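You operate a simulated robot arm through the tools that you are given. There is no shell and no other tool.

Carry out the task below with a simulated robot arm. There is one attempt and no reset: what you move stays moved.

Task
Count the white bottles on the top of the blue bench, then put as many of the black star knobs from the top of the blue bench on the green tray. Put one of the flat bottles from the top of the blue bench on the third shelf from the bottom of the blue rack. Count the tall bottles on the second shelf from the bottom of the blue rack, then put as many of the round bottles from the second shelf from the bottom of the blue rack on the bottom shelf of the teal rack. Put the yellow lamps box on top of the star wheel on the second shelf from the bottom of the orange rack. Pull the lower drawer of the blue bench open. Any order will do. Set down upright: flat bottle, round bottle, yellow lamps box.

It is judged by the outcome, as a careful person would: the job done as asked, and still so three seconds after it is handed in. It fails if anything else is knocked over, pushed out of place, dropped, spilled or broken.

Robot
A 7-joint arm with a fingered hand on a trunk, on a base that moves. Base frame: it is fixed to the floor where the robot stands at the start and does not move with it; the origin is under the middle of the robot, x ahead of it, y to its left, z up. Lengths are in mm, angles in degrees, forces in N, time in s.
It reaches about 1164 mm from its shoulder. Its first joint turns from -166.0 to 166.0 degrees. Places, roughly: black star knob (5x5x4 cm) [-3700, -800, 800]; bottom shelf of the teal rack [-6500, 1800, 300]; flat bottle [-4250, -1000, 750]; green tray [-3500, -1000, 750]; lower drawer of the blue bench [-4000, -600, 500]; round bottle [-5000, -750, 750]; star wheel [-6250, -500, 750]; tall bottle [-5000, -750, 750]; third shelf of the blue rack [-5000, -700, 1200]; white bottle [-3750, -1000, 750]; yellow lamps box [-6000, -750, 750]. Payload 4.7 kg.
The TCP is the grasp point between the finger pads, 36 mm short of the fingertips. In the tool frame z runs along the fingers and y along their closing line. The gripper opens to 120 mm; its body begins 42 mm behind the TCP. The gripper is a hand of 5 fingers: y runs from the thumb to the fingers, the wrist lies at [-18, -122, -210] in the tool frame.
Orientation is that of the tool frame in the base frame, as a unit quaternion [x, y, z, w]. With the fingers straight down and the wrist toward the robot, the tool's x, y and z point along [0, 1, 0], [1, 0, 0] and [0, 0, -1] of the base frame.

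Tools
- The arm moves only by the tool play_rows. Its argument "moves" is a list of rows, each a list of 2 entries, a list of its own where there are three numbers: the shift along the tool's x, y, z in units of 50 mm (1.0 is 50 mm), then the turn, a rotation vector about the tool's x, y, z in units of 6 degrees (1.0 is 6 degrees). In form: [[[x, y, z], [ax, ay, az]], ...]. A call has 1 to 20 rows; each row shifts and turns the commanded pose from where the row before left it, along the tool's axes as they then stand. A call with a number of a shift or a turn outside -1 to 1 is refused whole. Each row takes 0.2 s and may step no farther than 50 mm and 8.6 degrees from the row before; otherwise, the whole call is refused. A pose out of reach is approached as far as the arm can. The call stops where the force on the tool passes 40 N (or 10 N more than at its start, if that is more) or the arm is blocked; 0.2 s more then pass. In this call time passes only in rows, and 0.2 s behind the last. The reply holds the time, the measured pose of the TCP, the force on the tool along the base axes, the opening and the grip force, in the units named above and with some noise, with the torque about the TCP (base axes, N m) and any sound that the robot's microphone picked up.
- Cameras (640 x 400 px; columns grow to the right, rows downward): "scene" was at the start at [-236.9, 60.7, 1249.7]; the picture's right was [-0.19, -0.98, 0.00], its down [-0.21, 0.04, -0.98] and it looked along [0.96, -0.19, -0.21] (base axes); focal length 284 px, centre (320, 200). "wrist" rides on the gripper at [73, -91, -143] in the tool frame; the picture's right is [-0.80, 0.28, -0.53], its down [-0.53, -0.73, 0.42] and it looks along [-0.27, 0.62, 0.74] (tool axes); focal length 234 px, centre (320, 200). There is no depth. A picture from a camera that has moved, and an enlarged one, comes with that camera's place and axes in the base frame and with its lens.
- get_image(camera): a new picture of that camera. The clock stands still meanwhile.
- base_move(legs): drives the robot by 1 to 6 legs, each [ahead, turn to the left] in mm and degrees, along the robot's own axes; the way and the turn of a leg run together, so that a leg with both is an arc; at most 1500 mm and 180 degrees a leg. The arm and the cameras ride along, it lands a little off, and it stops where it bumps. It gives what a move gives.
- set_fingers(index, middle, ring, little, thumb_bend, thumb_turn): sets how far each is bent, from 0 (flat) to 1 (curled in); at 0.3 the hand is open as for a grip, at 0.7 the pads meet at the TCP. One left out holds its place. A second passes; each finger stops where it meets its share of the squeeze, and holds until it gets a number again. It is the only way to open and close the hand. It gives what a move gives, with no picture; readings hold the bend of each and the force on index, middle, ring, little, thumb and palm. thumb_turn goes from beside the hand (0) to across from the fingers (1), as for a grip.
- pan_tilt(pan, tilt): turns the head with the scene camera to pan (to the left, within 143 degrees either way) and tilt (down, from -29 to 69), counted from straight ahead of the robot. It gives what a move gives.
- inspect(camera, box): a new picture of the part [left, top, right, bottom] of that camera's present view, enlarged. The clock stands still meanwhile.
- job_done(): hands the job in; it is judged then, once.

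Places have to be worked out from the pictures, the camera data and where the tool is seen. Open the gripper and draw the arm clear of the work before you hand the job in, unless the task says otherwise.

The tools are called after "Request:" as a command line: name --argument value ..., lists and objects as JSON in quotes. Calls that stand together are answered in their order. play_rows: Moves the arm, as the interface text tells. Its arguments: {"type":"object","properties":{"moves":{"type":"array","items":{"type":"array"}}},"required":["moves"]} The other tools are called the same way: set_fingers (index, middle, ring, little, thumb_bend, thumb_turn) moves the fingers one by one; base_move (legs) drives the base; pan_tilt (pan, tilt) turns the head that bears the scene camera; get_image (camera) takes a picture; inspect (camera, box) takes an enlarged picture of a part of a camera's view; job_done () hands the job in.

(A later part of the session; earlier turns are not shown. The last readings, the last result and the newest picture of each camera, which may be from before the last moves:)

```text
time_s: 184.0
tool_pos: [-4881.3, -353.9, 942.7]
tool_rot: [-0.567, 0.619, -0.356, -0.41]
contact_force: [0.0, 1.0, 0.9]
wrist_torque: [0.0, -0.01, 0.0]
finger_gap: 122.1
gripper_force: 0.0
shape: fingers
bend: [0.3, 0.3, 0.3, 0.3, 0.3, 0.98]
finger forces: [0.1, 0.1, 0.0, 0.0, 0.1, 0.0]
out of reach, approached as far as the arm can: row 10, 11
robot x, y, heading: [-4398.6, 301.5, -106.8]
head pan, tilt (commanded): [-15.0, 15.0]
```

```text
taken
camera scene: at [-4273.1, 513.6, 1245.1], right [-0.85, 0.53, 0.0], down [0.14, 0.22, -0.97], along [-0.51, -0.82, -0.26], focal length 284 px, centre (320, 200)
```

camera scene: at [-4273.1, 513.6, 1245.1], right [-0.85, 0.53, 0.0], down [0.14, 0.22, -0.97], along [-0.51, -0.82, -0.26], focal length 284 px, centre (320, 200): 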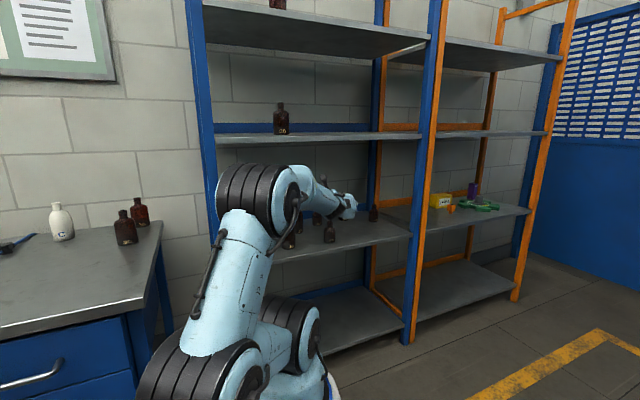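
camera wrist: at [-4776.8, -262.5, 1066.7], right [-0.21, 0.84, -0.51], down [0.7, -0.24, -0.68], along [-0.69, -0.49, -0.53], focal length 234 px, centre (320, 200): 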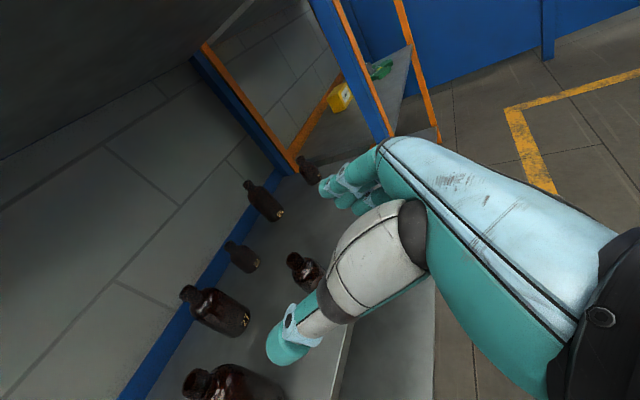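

The arm is too folded to go lower here, so instead I'll enter over bottle 20 at z≈905 and descend around it. Moving in above the bottle now.

Request:
play_rows --moves '[[[0.286, 0.161, 0.72], [0, 0, 0]], [[0.286, 0.161, 0.72], [0, 0, 0]], [[0.286, 0.161, 0.72], [0, 0, 0]], [[0.286, 0.161, 0.72], [0, 0, 0]]]'

Request:
get_image --camera "wrist"

```text
time_s: 185.0
tool_pos: [-4952.7, -489.8, 931.8]
tool_rot: [-0.555, 0.624, -0.338, -0.434]
contact_force: [0.0, -1.0, 0.6]
wrist_torque: [0.08, -0.01, -0.02]
finger_gap: 122.2
gripper_force: 0.1
shape: fingers
bend: [0.3, 0.3, 0.3, 0.3, 0.3, 0.98]
finger forces: [0.1, 0.0, 0.0, 0.0, 0.1, 0.0]
robot x, y, heading: [-4398.3, 301.3, -106.8]
head pan, tilt (commanded): [-15.0, 15.0]
```

```text
taken
camera wrist: at [-4838.2, -404.4, 1047.8], right [-0.18, 0.84, -0.51], down [0.65, -0.29, -0.7], along [-0.73, -0.46, -0.5], focal length 234 px, centre (320, 200)
```

wrist: 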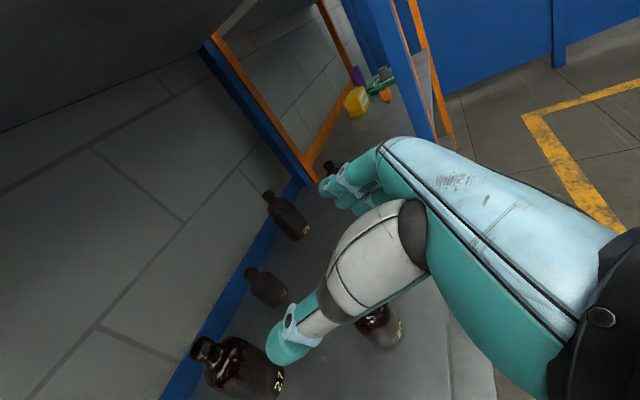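

The hand is nearly over the bottle. I'll shift the last 45 mm forward, then lower 60 mm and check.

Request:
play_rows --moves '[[[-0.1, 0.19, 0.9], [0, 0, 0]], [[-0.55, -0.036, 0.237], [0, 0, 0]], [[-0.55, -0.036, 0.237], [0, 0, 0]]]'

Request:
get_image --camera "wrist"

Request:
inspect --camera "scene" --box '[220, 130, 440, 290]'

```text
time_s: 185.8
tool_pos: [-4966.6, -527.4, 848.8]
tool_rot: [-0.555, 0.624, -0.338, -0.435]
contact_force: [-0.7, 0.3, 0.6]
wrist_torque: [0.08, 0.01, -0.01]
finger_gap: 122.1
gripper_force: 0.1
shape: fingers
bend: [0.3, 0.3, 0.3, 0.3, 0.3, 0.98]
finger forces: [0.0, 0.0, 0.1, 0.1, 0.0, 0.0]
robot x, y, heading: [-4402.1, 303.1, -107.0]
head pan, tilt (commanded): [-15.0, 15.0]
```

```text
taken
camera wrist: at [-4854.6, -441.4, 965.3], right [-0.18, 0.84, -0.51], down [0.65, -0.29, -0.7], along [-0.73, -0.46, -0.5], focal length 234 px, centre (320, 200)
```

wrist: 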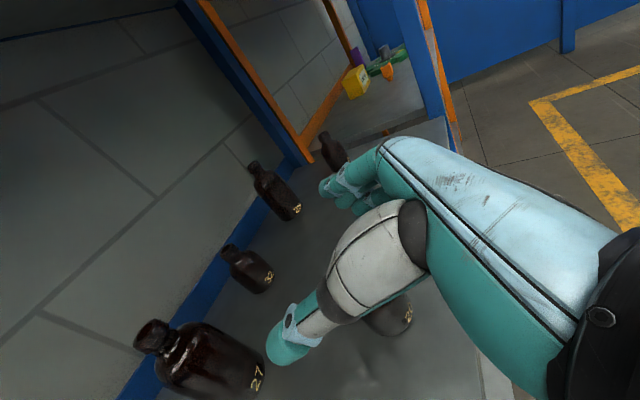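

```text
2.50 times, centred on (330, 210) of scene
camera zoom: at [-4273.1, 513.6, 1245.1], right [-0.85, 0.53, 0.0], down [0.14, 0.22, -0.97], along [-0.51, -0.82, -0.26], focal length 711 px, centre (295, 175)
```

zoom: 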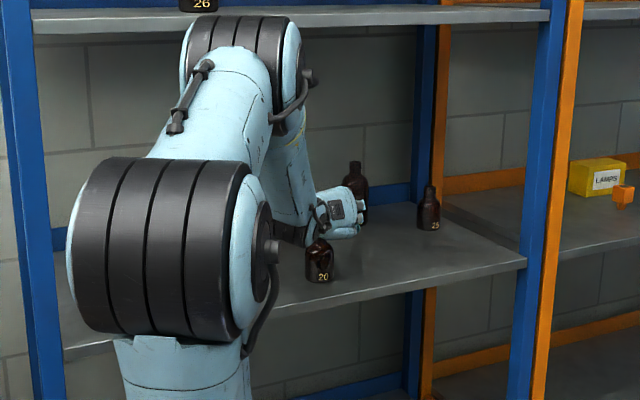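

The bottle centre works out at about (-4978,-538), slightly beyond the TCP. I'll shift 15 mm and lower around the bottle to z≈760.

Request:
play_rows --moves '[[[0.09, 0.183, 0.235], [0, 0, 0]], [[-0.55, -0.036, 0.237], [0, 0, 0]], [[-0.55, -0.036, 0.237], [0, 0, 0]]]'

Request:
get_image --camera "wrist"

```text
time_s: 186.6
tool_pos: [-4977.8, -540.6, 789.0]
tool_rot: [-0.555, 0.623, -0.338, -0.435]
contact_force: [0.6, -0.5, 0.0]
wrist_torque: [0.07, -0.04, 0.0]
finger_gap: 121.8
gripper_force: 0.1
shape: fingers
bend: [0.3, 0.3, 0.3, 0.3, 0.3, 0.98]
finger forces: [0.0, 0.0, 0.1, 0.1, 0.0, 0.0]
robot x, y, heading: [-4399.1, 300.8, -106.7]
head pan, tilt (commanded): [-15.0, 15.0]
```

```text
taken
camera wrist: at [-4865.1, -453.6, 905.8], right [-0.18, 0.84, -0.51], down [0.65, -0.29, -0.7], along [-0.73, -0.46, -0.49], focal length 234 px, centre (320, 200)
```

wrist: 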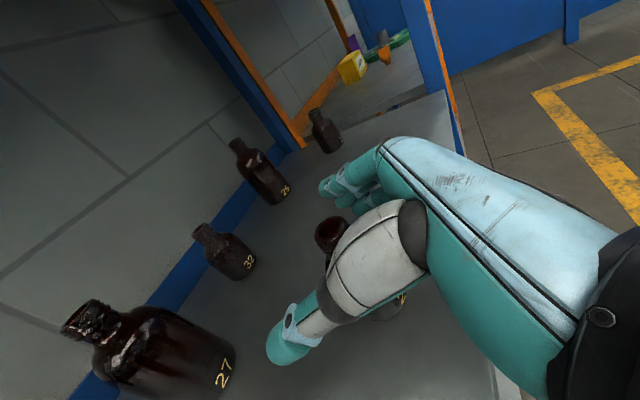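

The bottle neck is between thumb and fingers. I'll back off 9 mm to centre it and lower the last ~28 mm.

Request:
play_rows --moves '[[[-0.07, -0.07, -0.18], [0, 0, 0]], [[-0.5, -0.033, 0.216], [0, 0, 0]]]'

Request:
get_image --camera "wrist"

```text
time_s: 187.2
tool_pos: [-4974.8, -531.5, 762.8]
tool_rot: [-0.555, 0.623, -0.338, -0.436]
contact_force: [0.3, 0.5, -0.2]
wrist_torque: [0.03, 0.0, 0.02]
finger_gap: 122.1
gripper_force: 0.1
shape: fingers
bend: [0.3, 0.3, 0.3, 0.3, 0.3, 0.98]
finger forces: [0.1, 0.0, 0.0, 0.0, 0.1, 0.1]
robot x, y, heading: [-4398.6, 299.0, -106.7]
head pan, tilt (commanded): [-15.0, 15.0]
```

```text
taken
camera wrist: at [-4860.7, -444.7, 879.7], right [-0.18, 0.84, -0.51], down [0.65, -0.29, -0.7], along [-0.73, -0.46, -0.5], focal length 234 px, centre (320, 200)
```

wrist: 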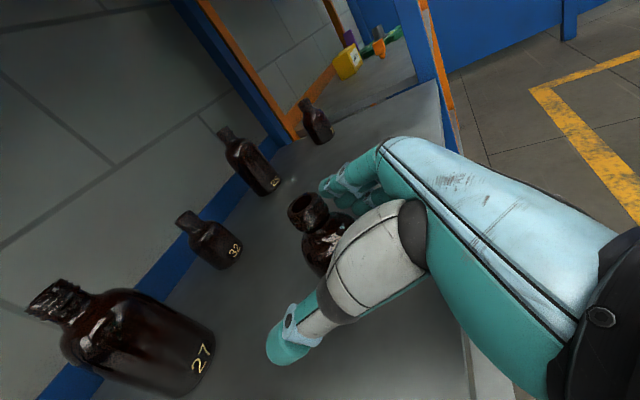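

The bottle is well placed between thumb and fingers. Closing the hand.

Request:
set_fingers --index 0.7 --middle 0.7 --ring 0.7 --little 0.7 --thumb_bend 0.7

Request:
get_image --camera "wrist"

```text
time_s: 188.2
tool_pos: [-4974.2, -531.1, 762.2]
tool_rot: [-0.555, 0.624, -0.338, -0.435]
contact_force: [-0.6, -0.8, 1.6]
wrist_torque: [-0.01, 0.06, 0.01]
finger_gap: 34.7
gripper_force: 23.5
shape: fingers
bend: [0.63, 0.64, 0.63, 0.69, 0.6, 0.94]
finger forces: [7.2, 7.0, 7.0, 1.3, 24.1, 0.0]
robot x, y, heading: [-4395.0, 301.7, -106.6]
head pan, tilt (commanded): [-15.0, 15.0]
```

```text
taken
camera wrist: at [-4860.6, -444.7, 879.2], right [-0.18, 0.84, -0.51], down [0.65, -0.29, -0.7], along [-0.73, -0.46, -0.5], focal length 234 px, centre (320, 200)
```

wrist: 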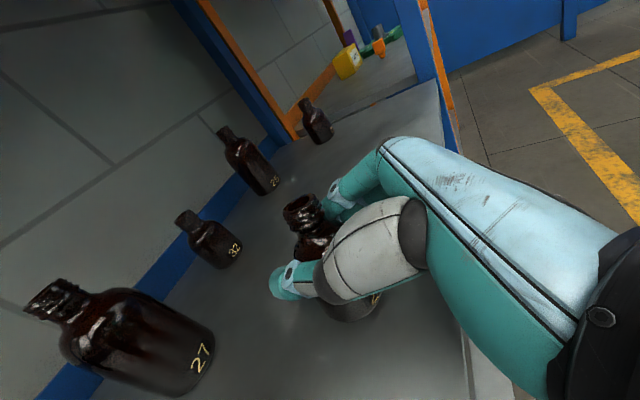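

The bottle is gripped. I'll lift it 110 mm, then draw it out of the rack.

Request:
play_rows --moves '[[[0.37, 0.024, -0.158], [0, 0, 0]], [[0.55, 0.036, -0.237], [0, 0, 0]], [[0.55, 0.036, -0.237], [0, 0, 0]], [[0.55, 0.036, -0.237], [0, 0, 0]]]'

Request:
get_image --camera "wrist"

Request:
inspect --camera "scene" --box '[220, 130, 440, 290]'

```text
time_s: 189.2
tool_pos: [-4976.0, -530.4, 869.1]
tool_rot: [-0.555, 0.624, -0.338, -0.434]
contact_force: [-0.2, -0.6, -3.3]
wrist_torque: [-0.04, 0.01, 0.01]
finger_gap: 34.7
gripper_force: 23.2
shape: fingers
bend: [0.63, 0.64, 0.64, 0.69, 0.6, 0.94]
finger forces: [7.1, 6.9, 6.7, 1.3, 24.0, 0.0]
robot x, y, heading: [-4396.8, 302.5, -107.0]
head pan, tilt (commanded): [-15.0, 15.0]
```

```text
taken
camera wrist: at [-4860.9, -444.7, 987.7], right [-0.18, 0.84, -0.51], down [0.66, -0.29, -0.7], along [-0.73, -0.46, -0.5], focal length 234 px, centre (320, 200)
```

wrist: 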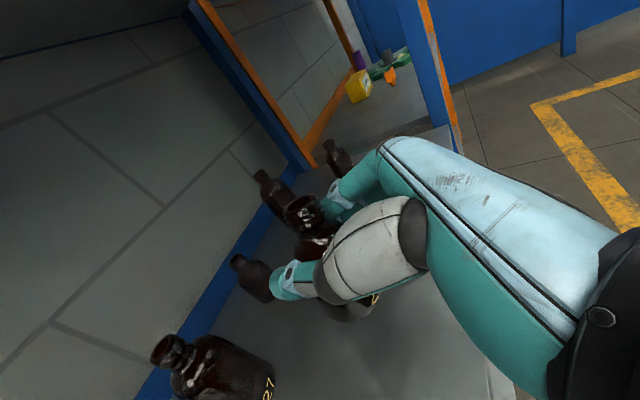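

```text
2.50 times, centred on (330, 210) of scene
camera zoom: at [-4273.3, 513.3, 1245.2], right [-0.85, 0.53, 0.0], down [0.14, 0.22, -0.97], along [-0.51, -0.82, -0.26], focal length 711 px, centre (295, 175)
```

zoom: 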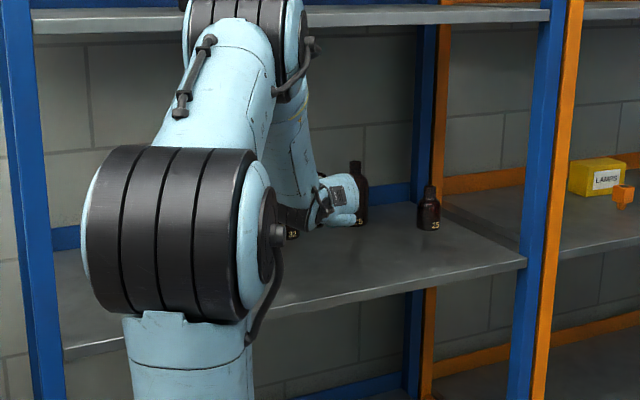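

Lifted cleanly. Now out of the rack and up to the carry pose.

Request:
play_rows --moves '[[[0.13, -0.134, -0.818], [0, 0, 0]], [[0.13, -0.134, -0.818], [0, 0, 0]], [[0.13, -0.134, -0.818], [0, 0, 0]], [[0.13, -0.134, -0.818], [0, 0, 0]], [[0.13, -0.134, -0.818], [0, 0, 0]], [[0.13, -0.134, -0.818], [0, 0, 0]], [[0.45, -0.229, -0.708], [0, 0, 0]], [[0.45, -0.229, -0.708], [0, 0, 0]], [[0.45, -0.229, -0.708], [0, 0, 0]], [[0.45, -0.229, -0.708], [0, 0, 0]], [[0.45, -0.229, -0.708], [0, 0, 0]], [[0.45, -0.229, -0.708], [0, 0, 0]], [[0.45, -0.229, -0.708], [0, 0, 0]], [[0.45, -0.229, -0.708], [0, 0, 0]]]'

Request:
get_image --camera "scene"

Request:
get_image --camera "wrist"

```text
time_s: 192.2
tool_pos: [-4810.5, -202.7, 1160.3]
tool_rot: [-0.555, 0.624, -0.338, -0.434]
contact_force: [-0.3, -0.2, -0.6]
wrist_torque: [0.0, 0.01, -0.01]
finger_gap: 34.9
gripper_force: 23.0
shape: fingers
bend: [0.63, 0.64, 0.64, 0.69, 0.6, 0.94]
finger forces: [7.2, 7.1, 6.7, 1.1, 23.6, 0.0]
out of reach, approached as far as the arm can: row 11, 12, 13, 14
robot x, y, heading: [-4396.5, 300.2, -106.8]
head pan, tilt (commanded): [-15.0, 15.0]
```

```text
taken
camera scene: at [-4273.2, 513.5, 1245.1], right [-0.85, 0.53, 0.0], down [0.14, 0.22, -0.97], along [-0.51, -0.82, -0.26], focal length 284 px, centre (320, 200)
```

scene: 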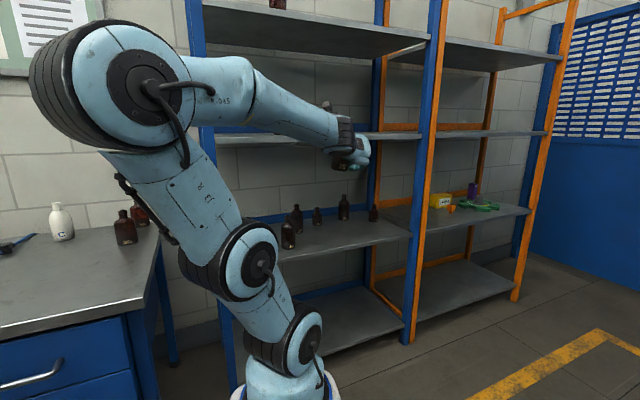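

```text
taken
camera wrist: at [-4696.1, -116.3, 1278.6], right [-0.18, 0.84, -0.51], down [0.65, -0.29, -0.7], along [-0.73, -0.46, -0.5], focal length 234 px, centre (320, 200)
```

wrist: 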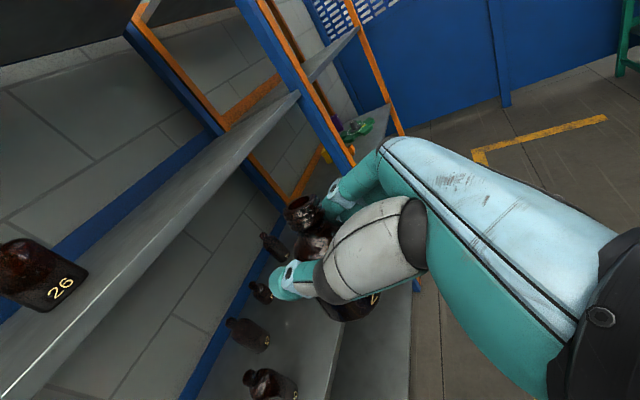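

The bottle is clear of the rack. I'll drive over to the teal rack and face it.

Request:
base_move --legs '[[0, -108], [1337, 0], [0, 29]]'

Request:
pan_tilt --pan -10 --tilt 20

Request:
get_image --camera "scene"

Request:
get_image --camera "wrist"

```text
time_s: 204.9
tool_pos: [-6046.6, 1393.3, 1161.3]
tool_rot: [-0.029, 0.834, 0.017, -0.551]
contact_force: [-0.3, -0.6, -1.3]
wrist_torque: [-0.01, -0.03, -0.02]
finger_gap: 34.7
gripper_force: 21.8
shape: fingers
bend: [0.63, 0.64, 0.64, 0.69, 0.61, 0.94]
finger forces: [7.1, 7.0, 6.5, 0.8, 22.6, 0.0]
robot x, y, heading: [-5474.2, 1082.5, 173.8]
head pan, tilt (commanded): [-15.0, 15.0]
```

```text
time_s: 205.6
tool_pos: [-6047.2, 1393.4, 1161.1]
tool_rot: [-0.029, 0.834, 0.017, -0.551]
contact_force: [0.2, -0.6, -0.2]
wrist_torque: [0.01, -0.02, -0.03]
finger_gap: 34.6
gripper_force: 22.3
shape: fingers
bend: [0.63, 0.64, 0.64, 0.69, 0.61, 0.94]
finger forces: [7.0, 7.0, 6.4, 1.0, 22.6, 0.0]
robot x, y, heading: [-5473.6, 1082.0, 173.8]
head pan, tilt (commanded): [-10.0, 20.0]
```

```text
taken
camera scene: at [-5244.2, 990.9, 1237.0], right [0.28, 0.96, 0.0], down [0.33, -0.1, -0.94], along [-0.9, 0.26, -0.34], focal length 284 px, centre (320, 200)
```

scene: 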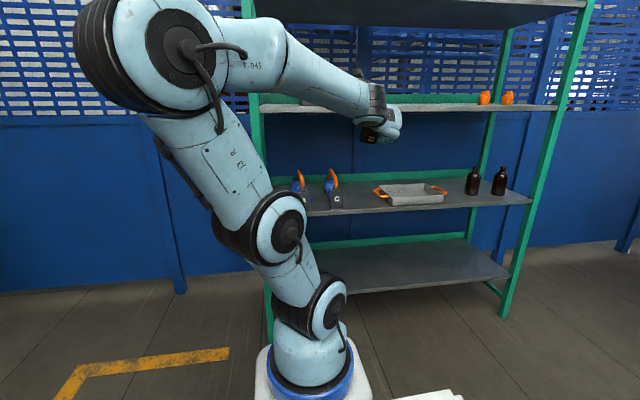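

```text
taken
camera wrist: at [-5940.9, 1297.4, 1278.6], right [0.79, 0.33, -0.51], down [-0.16, -0.7, -0.7], along [-0.59, 0.64, -0.5], focal length 234 px, centre (320, 200)
```

wrist: 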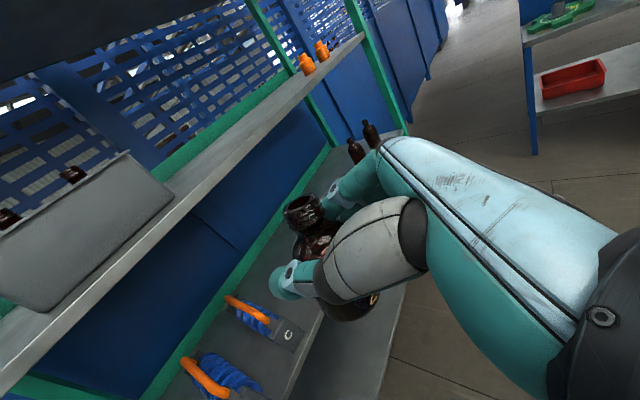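

The robot faces the teal rack; its bottom shelf is at z≈275. I'll back up a little for arm room, then extend the hand and lower it in front of the rack.

Request:
base_move --legs '[[-120, 0]]'

Request:
play_rows --moves '[[[-0.09, 0.092, 0.829], [0, 0, 0]], [[-0.09, 0.092, 0.829], [0, 0, 0]], [[-0.09, 0.092, 0.829], [0, 0, 0]], [[-0.09, 0.092, 0.829], [0, 0, 0]], [[-0.09, 0.092, 0.829], [0, 0, 0]], [[-0.09, 0.092, 0.829], [0, 0, 0]], [[-0.09, 0.092, 0.829], [0, 0, 0]], [[-0.09, 0.092, 0.829], [0, 0, 0]]]'

Request:
play_rows --moves '[[[-0.823, -0.016, 0.425], [0, 0, 0]], [[-0.823, -0.016, 0.425], [0, 0, 0]], [[-0.823, -0.016, 0.425], [0, 0, 0]], [[-0.823, -0.016, 0.425], [0, 0, 0]], [[-0.823, -0.016, 0.425], [0, 0, 0]], [[-0.823, -0.016, 0.425], [0, 0, 0]], [[-0.823, -0.016, 0.425], [0, 0, 0]], [[-0.823, -0.016, 0.425], [0, 0, 0]], [[-0.823, -0.016, 0.425], [0, 0, 0]], [[-0.823, -0.016, 0.425], [0, 0, 0]], [[-0.823, -0.016, 0.425], [0, 0, 0]], [[-0.823, -0.016, 0.425], [0, 0, 0]]]'

Request:
get_image --camera "scene"

Request:
get_image --camera "wrist"

```text
time_s: 206.8
tool_pos: [-5928.8, 1378.5, 1161.4]
tool_rot: [-0.03, 0.834, 0.017, -0.55]
contact_force: [0.0, -0.1, -0.9]
wrist_torque: [0.04, -0.05, -0.01]
finger_gap: 34.6
gripper_force: 21.8
shape: fingers
bend: [0.63, 0.64, 0.64, 0.69, 0.61, 0.94]
finger forces: [7.0, 7.0, 6.5, 0.9, 22.5, 0.0]
robot x, y, heading: [-5355.9, 1066.0, 173.8]
head pan, tilt (commanded): [-10.0, 20.0]
```

```text
time_s: 208.6
tool_pos: [-6222.3, 1418.0, 1001.2]
tool_rot: [-0.031, 0.834, 0.018, -0.551]
contact_force: [0.4, -0.4, 1.2]
wrist_torque: [-0.02, -0.12, 0.0]
finger_gap: 33.9
gripper_force: 21.7
shape: fingers
bend: [0.63, 0.64, 0.64, 0.69, 0.61, 0.94]
finger forces: [6.8, 6.7, 6.5, 0.7, 21.7, 0.1]
robot x, y, heading: [-5356.2, 1069.6, 173.7]
head pan, tilt (commanded): [-10.0, 20.0]
```

```text
time_s: 211.2
tool_pos: [-6444.1, 1492.0, 808.9]
tool_rot: [-0.029, 0.837, 0.015, -0.546]
contact_force: [0.0, 0.8, 22.7]
wrist_torque: [0.12, 0.18, 0.04]
finger_gap: 35.5
gripper_force: 26.0
shape: fingers
bend: [0.61, 0.65, 0.65, 0.7, 0.63, 0.92]
finger forces: [12.3, 6.1, 5.8, 0.0, 27.5, 0.0]
out of reach, approached as far as the arm can: row 1, 2, 3, 4, 5, 6, 7, 8, 9, 10, 11, 12
robot x, y, heading: [-5354.4, 1065.7, 174.2]
head pan, tilt (commanded): [-10.0, 20.0]
```

```text
taken
camera scene: at [-5124.3, 978.6, 1236.7], right [0.28, 0.96, 0.0], down [0.33, -0.09, -0.94], along [-0.9, 0.26, -0.34], focal length 284 px, centre (320, 200)
```

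scene: 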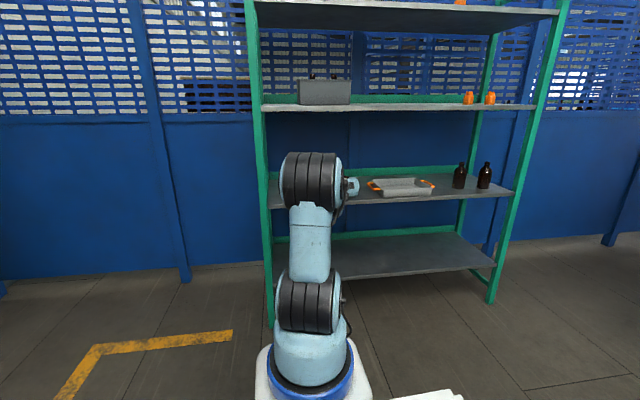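

```text
taken
camera wrist: at [-6339.0, 1396.8, 927.1], right [0.8, 0.33, -0.51], down [-0.15, -0.7, -0.7], along [-0.59, 0.63, -0.51], focal length 234 px, centre (320, 200)
```

wrist: 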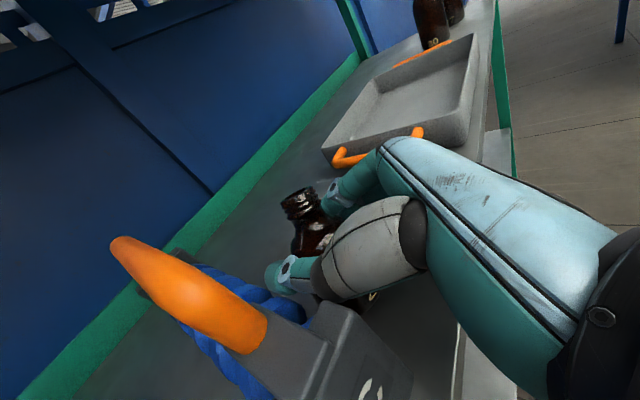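

The solver slid outward over the second shelf because the low pose is out of reach, and the bottle now touches that shelf. I'll first move straight up a little and see how the pose responds.

Request:
play_rows --moves '[[[0.275, 0.018, -0.118], [0, 0, 0]]]'

Request:
get_image --camera "wrist"

```text
time_s: 211.6
tool_pos: [-6444.5, 1490.3, 810.6]
tool_rot: [-0.029, 0.837, 0.015, -0.546]
contact_force: [0.8, 0.7, -0.8]
wrist_torque: [0.0, -0.01, 0.05]
finger_gap: 34.6
gripper_force: 23.8
shape: fingers
bend: [0.62, 0.65, 0.65, 0.7, 0.63, 0.93]
finger forces: [7.9, 7.9, 7.2, 0.5, 23.8, 0.0]
robot x, y, heading: [-5357.9, 1069.8, 173.9]
head pan, tilt (commanded): [-10.0, 20.0]
```

```text
taken
camera wrist: at [-6338.2, 1395.2, 929.2], right [0.79, 0.33, -0.51], down [-0.15, -0.7, -0.7], along [-0.59, 0.63, -0.51], focal length 234 px, centre (320, 200)
```

wrist: 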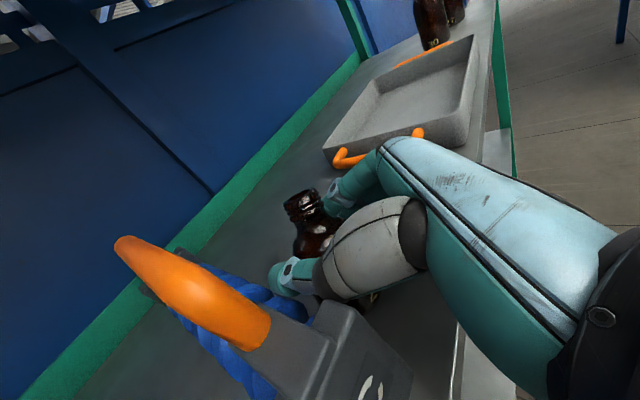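

The press is relieved. I'll go up 60 mm more to clear the items, then withdraw outward.

Request:
play_rows --moves '[[[0.37, 0.024, -0.157], [0, 0, 0]], [[0.55, 0.036, -0.236], [0, 0, 0]], [[0.55, 0.036, -0.236], [0, 0, 0]]]'

Request:
get_image --camera "wrist"

Request:
inspect --camera "scene" --box '[240, 80, 520, 280]'

```text
time_s: 212.4
tool_pos: [-6444.0, 1488.0, 893.4]
tool_rot: [-0.031, 0.835, 0.016, -0.55]
contact_force: [-0.8, 0.6, -3.0]
wrist_torque: [0.01, 0.09, -0.02]
finger_gap: 34.4
gripper_force: 22.9
shape: fingers
bend: [0.62, 0.65, 0.65, 0.7, 0.63, 0.93]
finger forces: [7.6, 7.9, 7.1, 0.6, 23.0, 0.1]
robot x, y, heading: [-5359.0, 1071.8, 174.0]
head pan, tilt (commanded): [-10.0, 20.0]
```

```text
taken
camera wrist: at [-6337.5, 1392.7, 1011.2], right [0.79, 0.34, -0.51], down [-0.16, -0.7, -0.7], along [-0.59, 0.63, -0.5], focal length 234 px, centre (320, 200)
```

wrist: 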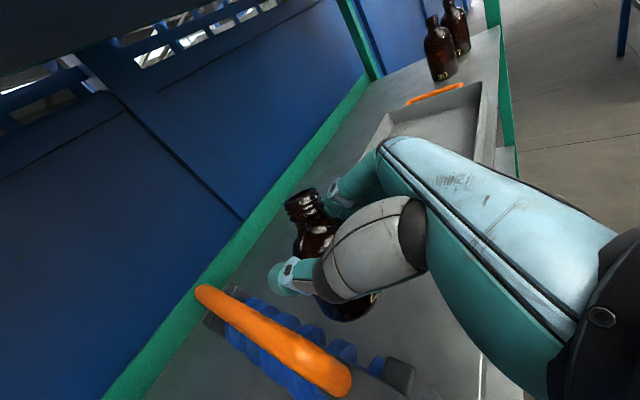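

```text
2.00 times, centred on (380, 180) of scene
camera zoom: at [-5125.6, 979.1, 1237.0], right [0.28, 0.96, 0.0], down [0.33, -0.09, -0.94], along [-0.9, 0.26, -0.34], focal length 569 px, centre (200, 240)
```

zoom: 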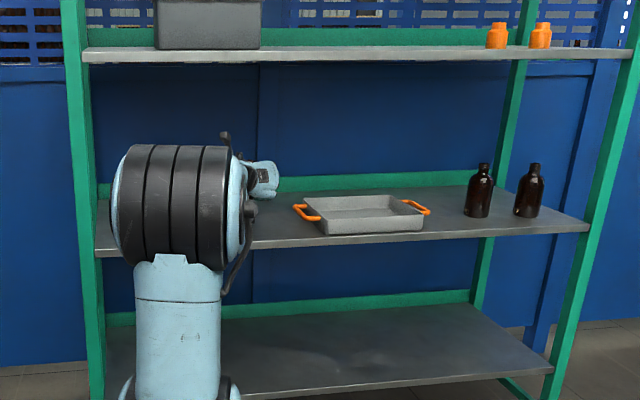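

Nothing seems disturbed. I'll withdraw the hand from the rack and back the robot off by 500 mm to test a low, stretched-out pose in free space.

Request:
play_rows --moves '[[[-0.137, -0.113, -0.845], [0, 0, 0]], [[-0.137, -0.113, -0.845], [0, 0, 0]], [[-0.137, -0.113, -0.845], [0, 0, 0]], [[-0.137, -0.113, -0.845], [0, 0, 0]], [[-0.137, -0.113, -0.845], [0, 0, 0]]]'

Request:
get_image --camera "wrist"

Request:
base_move --legs '[[-550, 0]]'

Request:
get_image --camera "scene"

```text
time_s: 213.6
tool_pos: [-6246.6, 1469.1, 971.4]
tool_rot: [-0.029, 0.837, 0.015, -0.546]
contact_force: [-0.1, -0.5, -2.8]
wrist_torque: [0.02, 0.11, -0.02]
finger_gap: 34.2
gripper_force: 23.2
shape: fingers
bend: [0.62, 0.65, 0.65, 0.7, 0.63, 0.93]
finger forces: [7.5, 7.9, 7.1, 0.5, 22.8, 0.0]
out of reach, approached as far as the arm can: row 3, 4, 5
robot x, y, heading: [-5355.8, 1069.0, 174.2]
head pan, tilt (commanded): [-10.0, 20.0]
```

```text
taken
camera wrist: at [-6142.5, 1374.0, 1091.4], right [0.8, 0.33, -0.51], down [-0.15, -0.7, -0.7], along [-0.59, 0.63, -0.51], focal length 234 px, centre (320, 200)
```

wrist: 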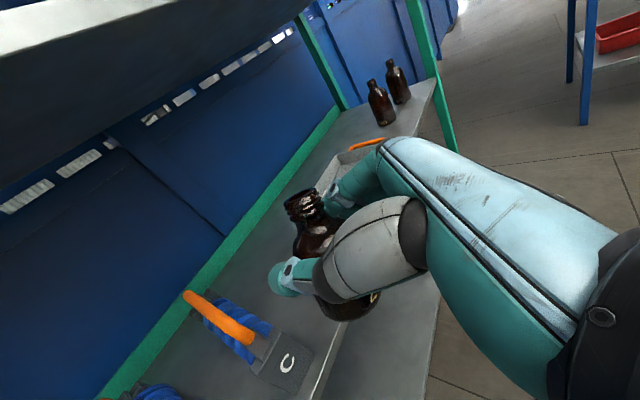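

```text
time_s: 216.8
tool_pos: [-5704.5, 1415.6, 974.0]
tool_rot: [-0.027, 0.837, 0.016, -0.547]
contact_force: [0.1, 0.4, -1.4]
wrist_torque: [0.0, 0.03, -0.04]
finger_gap: 34.5
gripper_force: 22.6
shape: fingers
bend: [0.62, 0.65, 0.65, 0.7, 0.63, 0.93]
finger forces: [7.5, 7.8, 6.9, 0.5, 22.7, 0.0]
robot x, y, heading: [-4814.6, 1012.9, 173.4]
head pan, tilt (commanded): [-10.0, 20.0]
```

```text
taken
camera scene: at [-4584.0, 919.7, 1237.0], right [0.28, 0.96, 0.0], down [0.33, -0.1, -0.94], along [-0.9, 0.26, -0.34], focal length 284 px, centre (320, 200)
```

scene: 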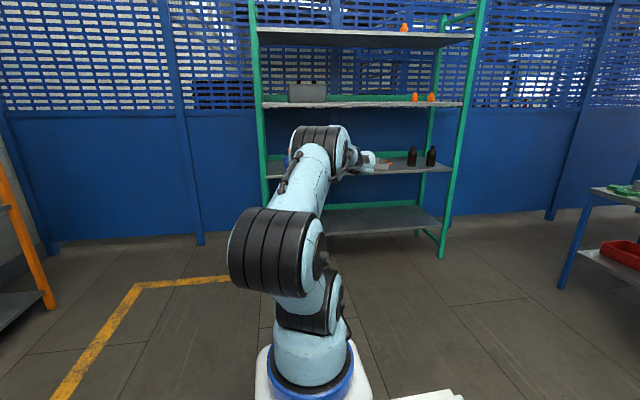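

In free space now, I'll stretch the arm out to about 950 mm radius and lower step by step to see whether low poses are reachable.

Request:
play_rows --moves '[[[-0.048, 0.457, 0.783], [0, 0, 0]], [[-0.048, 0.457, 0.783], [0, 0, 0]], [[-0.048, 0.457, 0.783], [0, 0, 0]], [[-0.048, 0.457, 0.783], [0, 0, 0]], [[-0.048, 0.457, 0.783], [0, 0, 0]], [[-0.048, 0.457, 0.783], [0, 0, 0]], [[-0.732, -0.045, 0.322], [0, 0, 0]], [[-0.732, -0.045, 0.322], [0, 0, 0]], [[-0.732, -0.045, 0.322], [0, 0, 0]], [[-0.732, -0.045, 0.322], [0, 0, 0]], [[-0.732, -0.045, 0.322], [0, 0, 0]]]'

Request:
get_image --camera "scene"

```text
time_s: 219.2
tool_pos: [-5956.8, 1568.0, 726.8]
tool_rot: [-0.02, 0.846, 0.01, -0.532]
contact_force: [-0.1, 0.7, 0.8]
wrist_torque: [0.0, -0.12, 0.0]
finger_gap: 34.2
gripper_force: 23.0
shape: fingers
bend: [0.62, 0.65, 0.65, 0.7, 0.63, 0.93]
finger forces: [7.5, 7.9, 7.1, 0.4, 22.7, 0.0]
out of reach, approached as far as the arm can: row 9, 10, 11
robot x, y, heading: [-4813.7, 1008.6, 173.7]
head pan, tilt (commanded): [-10.0, 20.0]
```

```text
taken
camera scene: at [-4583.8, 919.7, 1236.9], right [0.28, 0.96, 0.0], down [0.33, -0.1, -0.94], along [-0.9, 0.26, -0.34], focal length 284 px, centre (320, 200)
```

scene: 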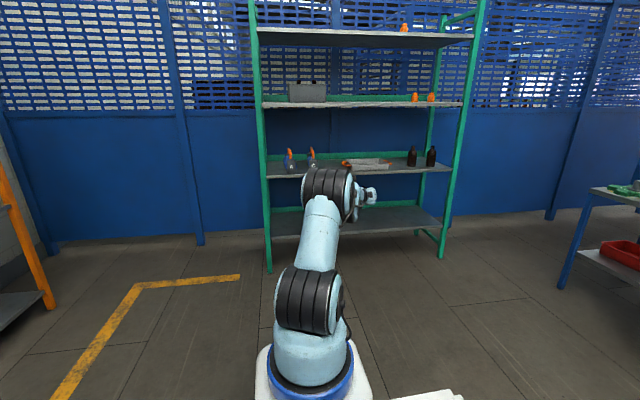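

The reach ends at about z≈727 at this radius. I'll try pulling in to ~790 mm radius and lowering from there, still in free space.

Request:
play_rows --moves '[[[0.15, -0.46, -0.66], [0, 0, 0]], [[0.15, -0.46, -0.66], [0, 0, 0]], [[0.15, -0.46, -0.66], [0, 0, 0]], [[0.15, -0.46, -0.66], [0, 0, 0]], [[0.15, -0.46, -0.66], [0, 0, 0]]]'

Request:
play_rows --moves '[[[-0.732, -0.045, 0.322], [0, 0, 0]], [[-0.732, -0.045, 0.322], [0, 0, 0]], [[-0.732, -0.045, 0.322], [0, 0, 0]]]'

Request:
get_image --camera "scene"

```text
time_s: 220.4
tool_pos: [-5849.4, 1463.8, 858.3]
tool_rot: [-0.025, 0.84, 0.014, -0.542]
contact_force: [0.4, 0.4, -3.1]
wrist_torque: [0.04, 0.1, -0.01]
finger_gap: 33.9
gripper_force: 22.6
shape: fingers
bend: [0.62, 0.65, 0.65, 0.7, 0.63, 0.93]
finger forces: [7.1, 7.8, 7.1, 0.5, 22.3, 0.0]
out of reach, approached as far as the arm can: row 1, 2, 4, 5
robot x, y, heading: [-4811.9, 1012.1, 173.7]
head pan, tilt (commanded): [-10.0, 20.0]
```

```text
time_s: 221.2
tool_pos: [-5879.2, 1476.5, 782.3]
tool_rot: [-0.021, 0.846, 0.011, -0.533]
contact_force: [0.3, 0.1, 0.4]
wrist_torque: [-0.01, -0.1, 0.02]
finger_gap: 33.8
gripper_force: 22.3
shape: fingers
bend: [0.62, 0.65, 0.65, 0.7, 0.63, 0.93]
finger forces: [7.3, 7.8, 7.0, 0.5, 22.4, 0.1]
out of reach, approached as far as the arm can: row 1, 2, 3
robot x, y, heading: [-4814.8, 1011.4, 173.9]
head pan, tilt (commanded): [-10.0, 20.0]
```

```text
taken
camera scene: at [-4583.8, 919.7, 1236.9], right [0.28, 0.96, 0.0], down [0.33, -0.1, -0.94], along [-0.9, 0.26, -0.34], focal length 284 px, centre (320, 200)
```

scene: 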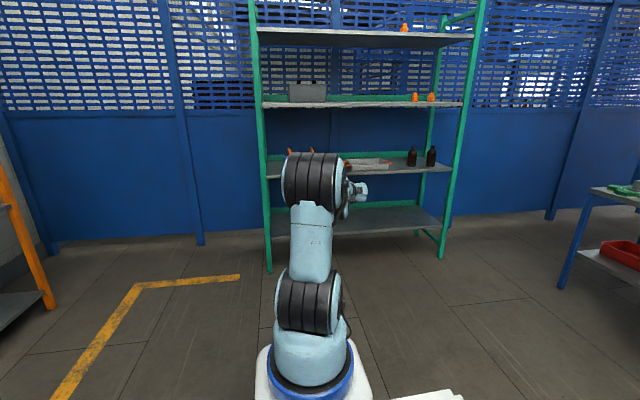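

I suspect the arm slipped into a poor elbow branch when it was pushed out of reach. I'll bring the hand back up and in to the earlier carry pose to restore the good posture.

Request:
play_rows --moves '[[[0.602, -0.102, -0.68], [0, 0, 0]], [[0.602, -0.102, -0.68], [0, 0, 0]], [[0.602, -0.102, -0.68], [0, 0, 0]], [[0.602, -0.102, -0.68], [0, 0, 0]], [[0.602, -0.102, -0.68], [0, 0, 0]], [[0.602, -0.102, -0.68], [0, 0, 0]], [[0.602, -0.102, -0.68], [0, 0, 0]], [[0.602, -0.102, -0.68], [0, 0, 0]], [[0.602, -0.102, -0.68], [0, 0, 0]], [[0.049, -0.454, -0.804], [0, 0, 0]], [[0.049, -0.454, -0.804], [0, 0, 0]], [[0.049, -0.454, -0.804], [0, 0, 0]], [[0.049, -0.454, -0.804], [0, 0, 0]], [[0.049, -0.454, -0.804], [0, 0, 0]], [[0.049, -0.454, -0.804], [0, 0, 0]], [[0.049, -0.454, -0.804], [0, 0, 0]]]'

Request:
pan_tilt --pan -10 --tilt 10

Request:
get_image --camera "scene"

```text
time_s: 224.6
tool_pos: [-5462.2, 1257.5, 1273.6]
tool_rot: [-0.026, 0.838, 0.016, -0.545]
contact_force: [-1.6, 0.9, -2.6]
wrist_torque: [0.02, 0.1, 0.05]
finger_gap: 33.6
gripper_force: 22.2
shape: fingers
bend: [0.62, 0.65, 0.65, 0.7, 0.63, 0.93]
finger forces: [7.0, 7.7, 7.0, 0.5, 22.0, 0.0]
out of reach, approached as far as the arm can: row 1
robot x, y, heading: [-4817.2, 1010.4, 173.8]
head pan, tilt (commanded): [-10.0, 20.0]
```

```text
time_s: 225.3
tool_pos: [-5463.4, 1256.6, 1276.0]
tool_rot: [-0.026, 0.837, 0.015, -0.547]
contact_force: [0.3, -0.6, -1.4]
wrist_torque: [0.02, 0.02, 0.02]
finger_gap: 33.7
gripper_force: 22.0
shape: fingers
bend: [0.62, 0.65, 0.65, 0.7, 0.63, 0.93]
finger forces: [7.1, 7.8, 7.0, 0.4, 22.0, 0.1]
robot x, y, heading: [-4811.9, 1010.3, 173.9]
head pan, tilt (commanded): [-10.0, 10.0]
```

```text
taken
camera scene: at [-4583.8, 919.6, 1253.2], right [0.28, 0.96, 0.0], down [0.17, -0.05, -0.98], along [-0.95, 0.28, -0.17], focal length 284 px, centre (320, 200)
```

scene: 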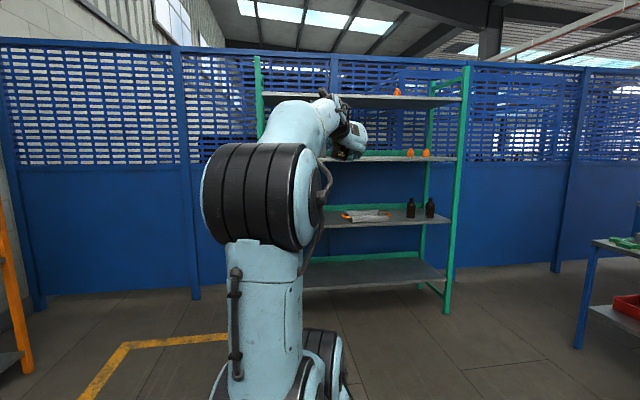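

Posture recovered. I'll now extend to ~900 mm radius at z≈1000 and then lower in free space, watching for limits.

Request:
play_rows --moves '[[[-0.172, 0.4325, 0.813], [0, 0, 0]], [[-0.172, 0.4325, 0.813], [0, 0, 0]], [[-0.172, 0.4325, 0.813], [0, 0, 0]], [[-0.172, 0.4325, 0.813], [0, 0, 0]], [[-0.172, 0.4325, 0.813], [0, 0, 0]], [[-0.172, 0.4325, 0.813], [0, 0, 0]], [[-0.172, 0.4325, 0.813], [0, 0, 0]], [[-0.172, 0.4325, 0.813], [0, 0, 0]], [[-0.172, 0.4325, 0.813], [0, 0, 0]], [[-0.172, 0.4325, 0.813], [0, 0, 0]], [[-0.172, 0.4325, 0.813], [0, 0, 0]], [[-0.172, 0.4325, 0.813], [0, 0, 0]]]'

Request:
play_rows --moves '[[[-0.732, -0.045, 0.322], [0, 0, 0]], [[-0.732, -0.045, 0.322], [0, 0, 0]], [[-0.732, -0.045, 0.322], [0, 0, 0]], [[-0.732, -0.045, 0.322], [0, 0, 0]]]'

Request:
get_image --camera "scene"

```text
time_s: 227.9
tool_pos: [-5871.5, 1523.6, 1003.2]
tool_rot: [-0.027, 0.836, 0.016, -0.547]
contact_force: [0.1, 0.0, 0.8]
wrist_torque: [-0.03, -0.13, 0.01]
finger_gap: 33.7
gripper_force: 22.0
shape: fingers
bend: [0.62, 0.65, 0.65, 0.7, 0.63, 0.93]
finger forces: [6.8, 7.8, 7.1, 0.5, 22.0, 0.0]
robot x, y, heading: [-4815.3, 1009.2, 174.0]
head pan, tilt (commanded): [-10.0, 10.0]
```

```text
time_s: 228.9
tool_pos: [-5874.0, 1521.2, 840.4]
tool_rot: [-0.026, 0.837, 0.015, -0.546]
contact_force: [0.8, 0.7, 0.0]
wrist_torque: [0.0, -0.13, -0.01]
finger_gap: 33.4
gripper_force: 23.4
shape: fingers
bend: [0.63, 0.65, 0.65, 0.7, 0.63, 0.93]
finger forces: [7.7, 7.5, 7.0, 0.5, 22.7, 0.0]
robot x, y, heading: [-4816.1, 1008.0, 173.7]
head pan, tilt (commanded): [-10.0, 10.0]
```

```text
taken
camera scene: at [-4583.7, 919.7, 1253.2], right [0.28, 0.96, 0.0], down [0.17, -0.05, -0.98], along [-0.95, 0.28, -0.17], focal length 284 px, centre (320, 200)
```

scene: 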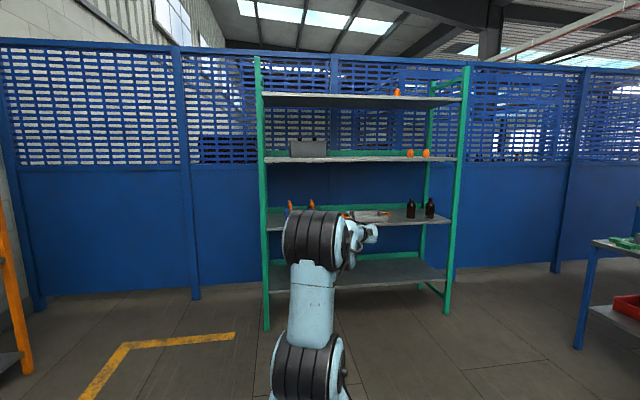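

The arm reaches z≈840 here but the shallow hand tilt limits lower poses. I'll test a steeper tilt (fingers about 48° down) at a shorter radius and try lowering, still in free space.

Request:
play_rows --moves '[[[0.047, -0.405, -0.697], [0, 0, 0]], [[0.047, -0.405, -0.697], [0, 0, 0]], [[0.047, -0.405, -0.697], [0, 0, 0]], [[0.047, -0.405, -0.697], [0, 0, 0]], [[0, 0, 0], [0, -0.833, 0]], [[0, 0, 0], [0, -0.833, 0]], [[0, 0, 0], [0, -0.833, 0]], [[0, 0, 0], [0, -0.833, 0]], [[0, 0, 0], [0, -0.833, 0]]]'

Request:
get_image --camera "scene"

```text
time_s: 230.9
tool_pos: [-5771.3, 1453.6, 929.7]
tool_rot: [-0.022, 0.936, 0.021, -0.351]
contact_force: [0.0, -0.6, -1.2]
wrist_torque: [-0.01, -0.01, 0.02]
finger_gap: 33.5
gripper_force: 22.5
shape: fingers
bend: [0.63, 0.65, 0.65, 0.7, 0.63, 0.93]
finger forces: [7.6, 7.5, 7.0, 0.6, 22.5, 0.0]
out of reach, approached as far as the arm can: row 2, 3, 4
robot x, y, heading: [-4814.8, 1011.4, 173.8]
head pan, tilt (commanded): [-10.0, 10.0]
```

```text
taken
camera scene: at [-4583.8, 919.7, 1253.3], right [0.28, 0.96, 0.0], down [0.17, -0.05, -0.98], along [-0.95, 0.28, -0.17], focal length 284 px, centre (320, 200)
```

scene: 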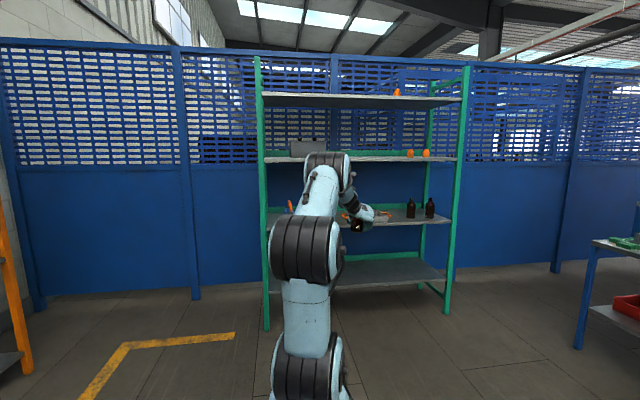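

With the steeper tilt the elbow is up again. I'll lower in 40 mm steps and see how far it goes.

Request:
play_rows --moves '[[[-0.525, -0.044, 0.602], [0, 0, 0]], [[-0.525, -0.044, 0.602], [0, 0, 0]], [[-0.525, -0.044, 0.602], [0, 0, 0]], [[-0.525, -0.044, 0.602], [0, 0, 0]], [[-0.525, -0.044, 0.602], [0, 0, 0]], [[-0.525, -0.044, 0.602], [0, 0, 0]]]'

Request:
play_rows --moves '[[[-0.525, -0.044, 0.602], [0, 0, 0]], [[-0.525, -0.044, 0.602], [0, 0, 0]], [[-0.525, -0.044, 0.602], [0, 0, 0]], [[-0.525, -0.044, 0.602], [0, 0, 0]]]'

Request:
get_image --camera "scene"

```text
time_s: 232.3
tool_pos: [-5774.2, 1451.6, 693.4]
tool_rot: [-0.024, 0.935, 0.022, -0.354]
contact_force: [0.1, 0.0, 0.3]
wrist_torque: [-0.05, -0.11, 0.02]
finger_gap: 33.2
gripper_force: 22.6
shape: fingers
bend: [0.63, 0.65, 0.65, 0.7, 0.63, 0.93]
finger forces: [7.8, 7.4, 6.8, 0.4, 22.2, 0.0]
robot x, y, heading: [-4815.4, 1008.6, 173.7]
head pan, tilt (commanded): [-10.0, 10.0]
```

```text
time_s: 233.3
tool_pos: [-5781.8, 1456.2, 532.9]
tool_rot: [-0.022, 0.936, 0.02, -0.35]
contact_force: [-1.1, -0.5, 0.0]
wrist_torque: [0.0, -0.09, 0.0]
finger_gap: 33.3
gripper_force: 22.2
shape: fingers
bend: [0.63, 0.65, 0.65, 0.7, 0.63, 0.93]
finger forces: [7.7, 7.3, 6.7, 0.4, 22.0, 0.0]
out of reach, approached as far as the arm can: row 4
robot x, y, heading: [-4818.4, 1014.4, 173.6]
head pan, tilt (commanded): [-10.0, 10.0]
```

```text
taken
camera scene: at [-4583.7, 919.7, 1253.2], right [0.28, 0.96, 0.0], down [0.17, -0.05, -0.98], along [-0.95, 0.28, -0.17], focal length 284 px, centre (320, 200)
```

scene: 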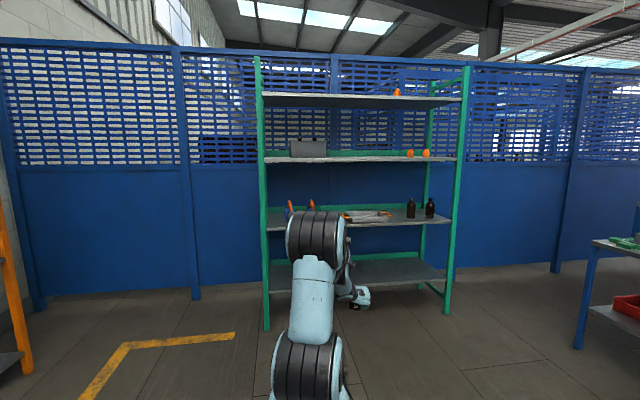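

With this tilt the hand gets down to z≈533 at 780 mm radius. I'll extend further out (≈950 mm) and continue lowering.

Request:
play_rows --moves '[[[0.5025, 0.4575, 0.471], [0, 0, 0]], [[0.5025, 0.4575, 0.471], [0, 0, 0]], [[0.5025, 0.4575, 0.471], [0, 0, 0]], [[0.5025, 0.4575, 0.471], [0, 0, 0]]]'

Request:
play_rows --moves '[[[-0.525, -0.044, 0.602], [0, 0, 0]], [[-0.525, -0.044, 0.602], [0, 0, 0]], [[-0.525, -0.044, 0.602], [0, 0, 0]], [[-0.525, -0.044, 0.602], [0, 0, 0]]]'

Request:
get_image --camera "scene"

```text
time_s: 234.3
tool_pos: [-5921.7, 1540.1, 535.5]
tool_rot: [-0.023, 0.936, 0.021, -0.351]
contact_force: [-0.5, -0.6, -1.5]
wrist_torque: [0.01, -0.04, -0.05]
finger_gap: 33.2
gripper_force: 22.7
shape: fingers
bend: [0.63, 0.65, 0.65, 0.7, 0.63, 0.93]
finger forces: [7.9, 7.2, 6.6, 0.4, 21.8, 0.0]
robot x, y, heading: [-4812.0, 1011.8, 174.0]
head pan, tilt (commanded): [-10.0, 10.0]
```

```text
time_s: 235.3
tool_pos: [-5924.0, 1542.5, 377.0]
tool_rot: [-0.022, 0.935, 0.023, -0.353]
contact_force: [-0.7, 0.0, 0.2]
wrist_torque: [-0.03, -0.15, 0.04]
finger_gap: 33.3
gripper_force: 22.0
shape: fingers
bend: [0.63, 0.65, 0.65, 0.7, 0.63, 0.93]
finger forces: [8.0, 7.1, 6.6, 0.4, 22.0, 0.0]
robot x, y, heading: [-4816.3, 1009.8, 173.9]
head pan, tilt (commanded): [-10.0, 10.0]
```

```text
taken
camera scene: at [-4583.8, 919.7, 1253.2], right [0.28, 0.96, 0.0], down [0.17, -0.05, -0.98], along [-0.95, 0.28, -0.17], focal length 284 px, centre (320, 200)
```

scene: 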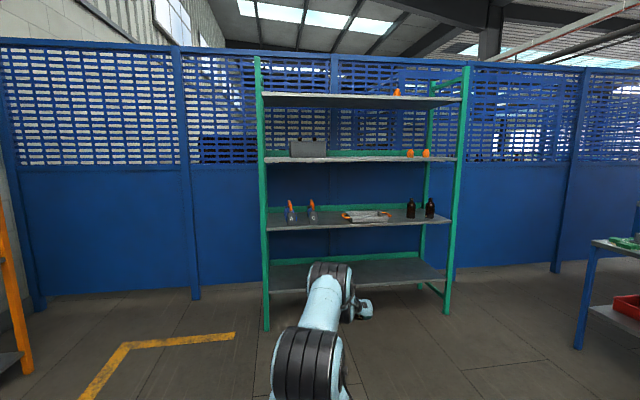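

The hand reaches z=377 at ~950 mm radius with this tilt. Now I'll try tilting the hand back (bottle upright again) at this low position.

Request:
play_rows --moves '[[[0, 0, 0], [0, 0.833, 0]], [[0, 0, 0], [0, 0.833, 0]], [[0, 0, 0], [0, 0.833, 0]]]'

Request:
play_rows --moves '[[[0, 0, 0], [0, 0.833, 0]], [[0, 0, 0], [0, 0.833, 0]]]'

Request:
get_image --camera "wrist"

```text
time_s: 236.1
tool_pos: [-5922.1, 1544.4, 374.5]
tool_rot: [-0.024, 0.919, 0.02, -0.393]
contact_force: [0.2, 0.1, -0.2]
wrist_torque: [-0.03, 0.03, 0.07]
finger_gap: 33.4
gripper_force: 21.6
shape: fingers
bend: [0.63, 0.65, 0.65, 0.7, 0.63, 0.93]
finger forces: [7.9, 7.1, 6.6, 0.3, 21.7, 0.0]
out of reach, approached as far as the arm can: row 2, 3
robot x, y, heading: [-4812.6, 1012.2, 173.9]
head pan, tilt (commanded): [-10.0, 10.0]
```

```text
time_s: 236.7
tool_pos: [-5921.4, 1544.3, 374.5]
tool_rot: [-0.024, 0.919, 0.021, -0.394]
contact_force: [-0.3, -0.8, -1.2]
wrist_torque: [-0.01, -0.01, -0.03]
finger_gap: 33.4
gripper_force: 22.0
shape: fingers
bend: [0.63, 0.65, 0.65, 0.7, 0.63, 0.93]
finger forces: [7.9, 7.1, 6.6, 0.3, 21.8, 0.0]
out of reach, approached as far as the arm can: row 1, 2
robot x, y, heading: [-4812.7, 1012.9, 173.7]
head pan, tilt (commanded): [-10.0, 10.0]
```

```text
taken
camera wrist: at [-5865.9, 1444.8, 520.7], right [0.93, 0.32, -0.2], down [0.08, -0.69, -0.72], along [-0.37, 0.65, -0.67], focal length 234 px, centre (320, 200)
```

wrist: 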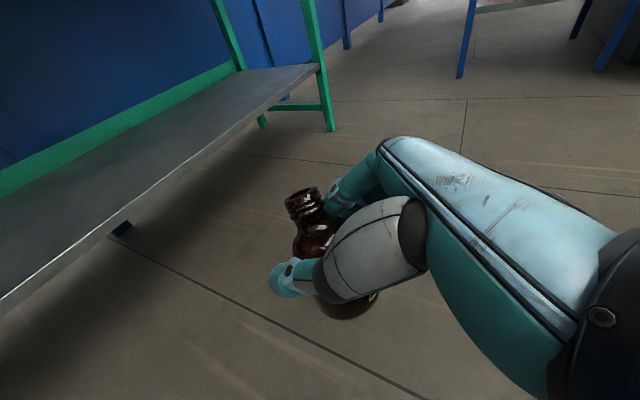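

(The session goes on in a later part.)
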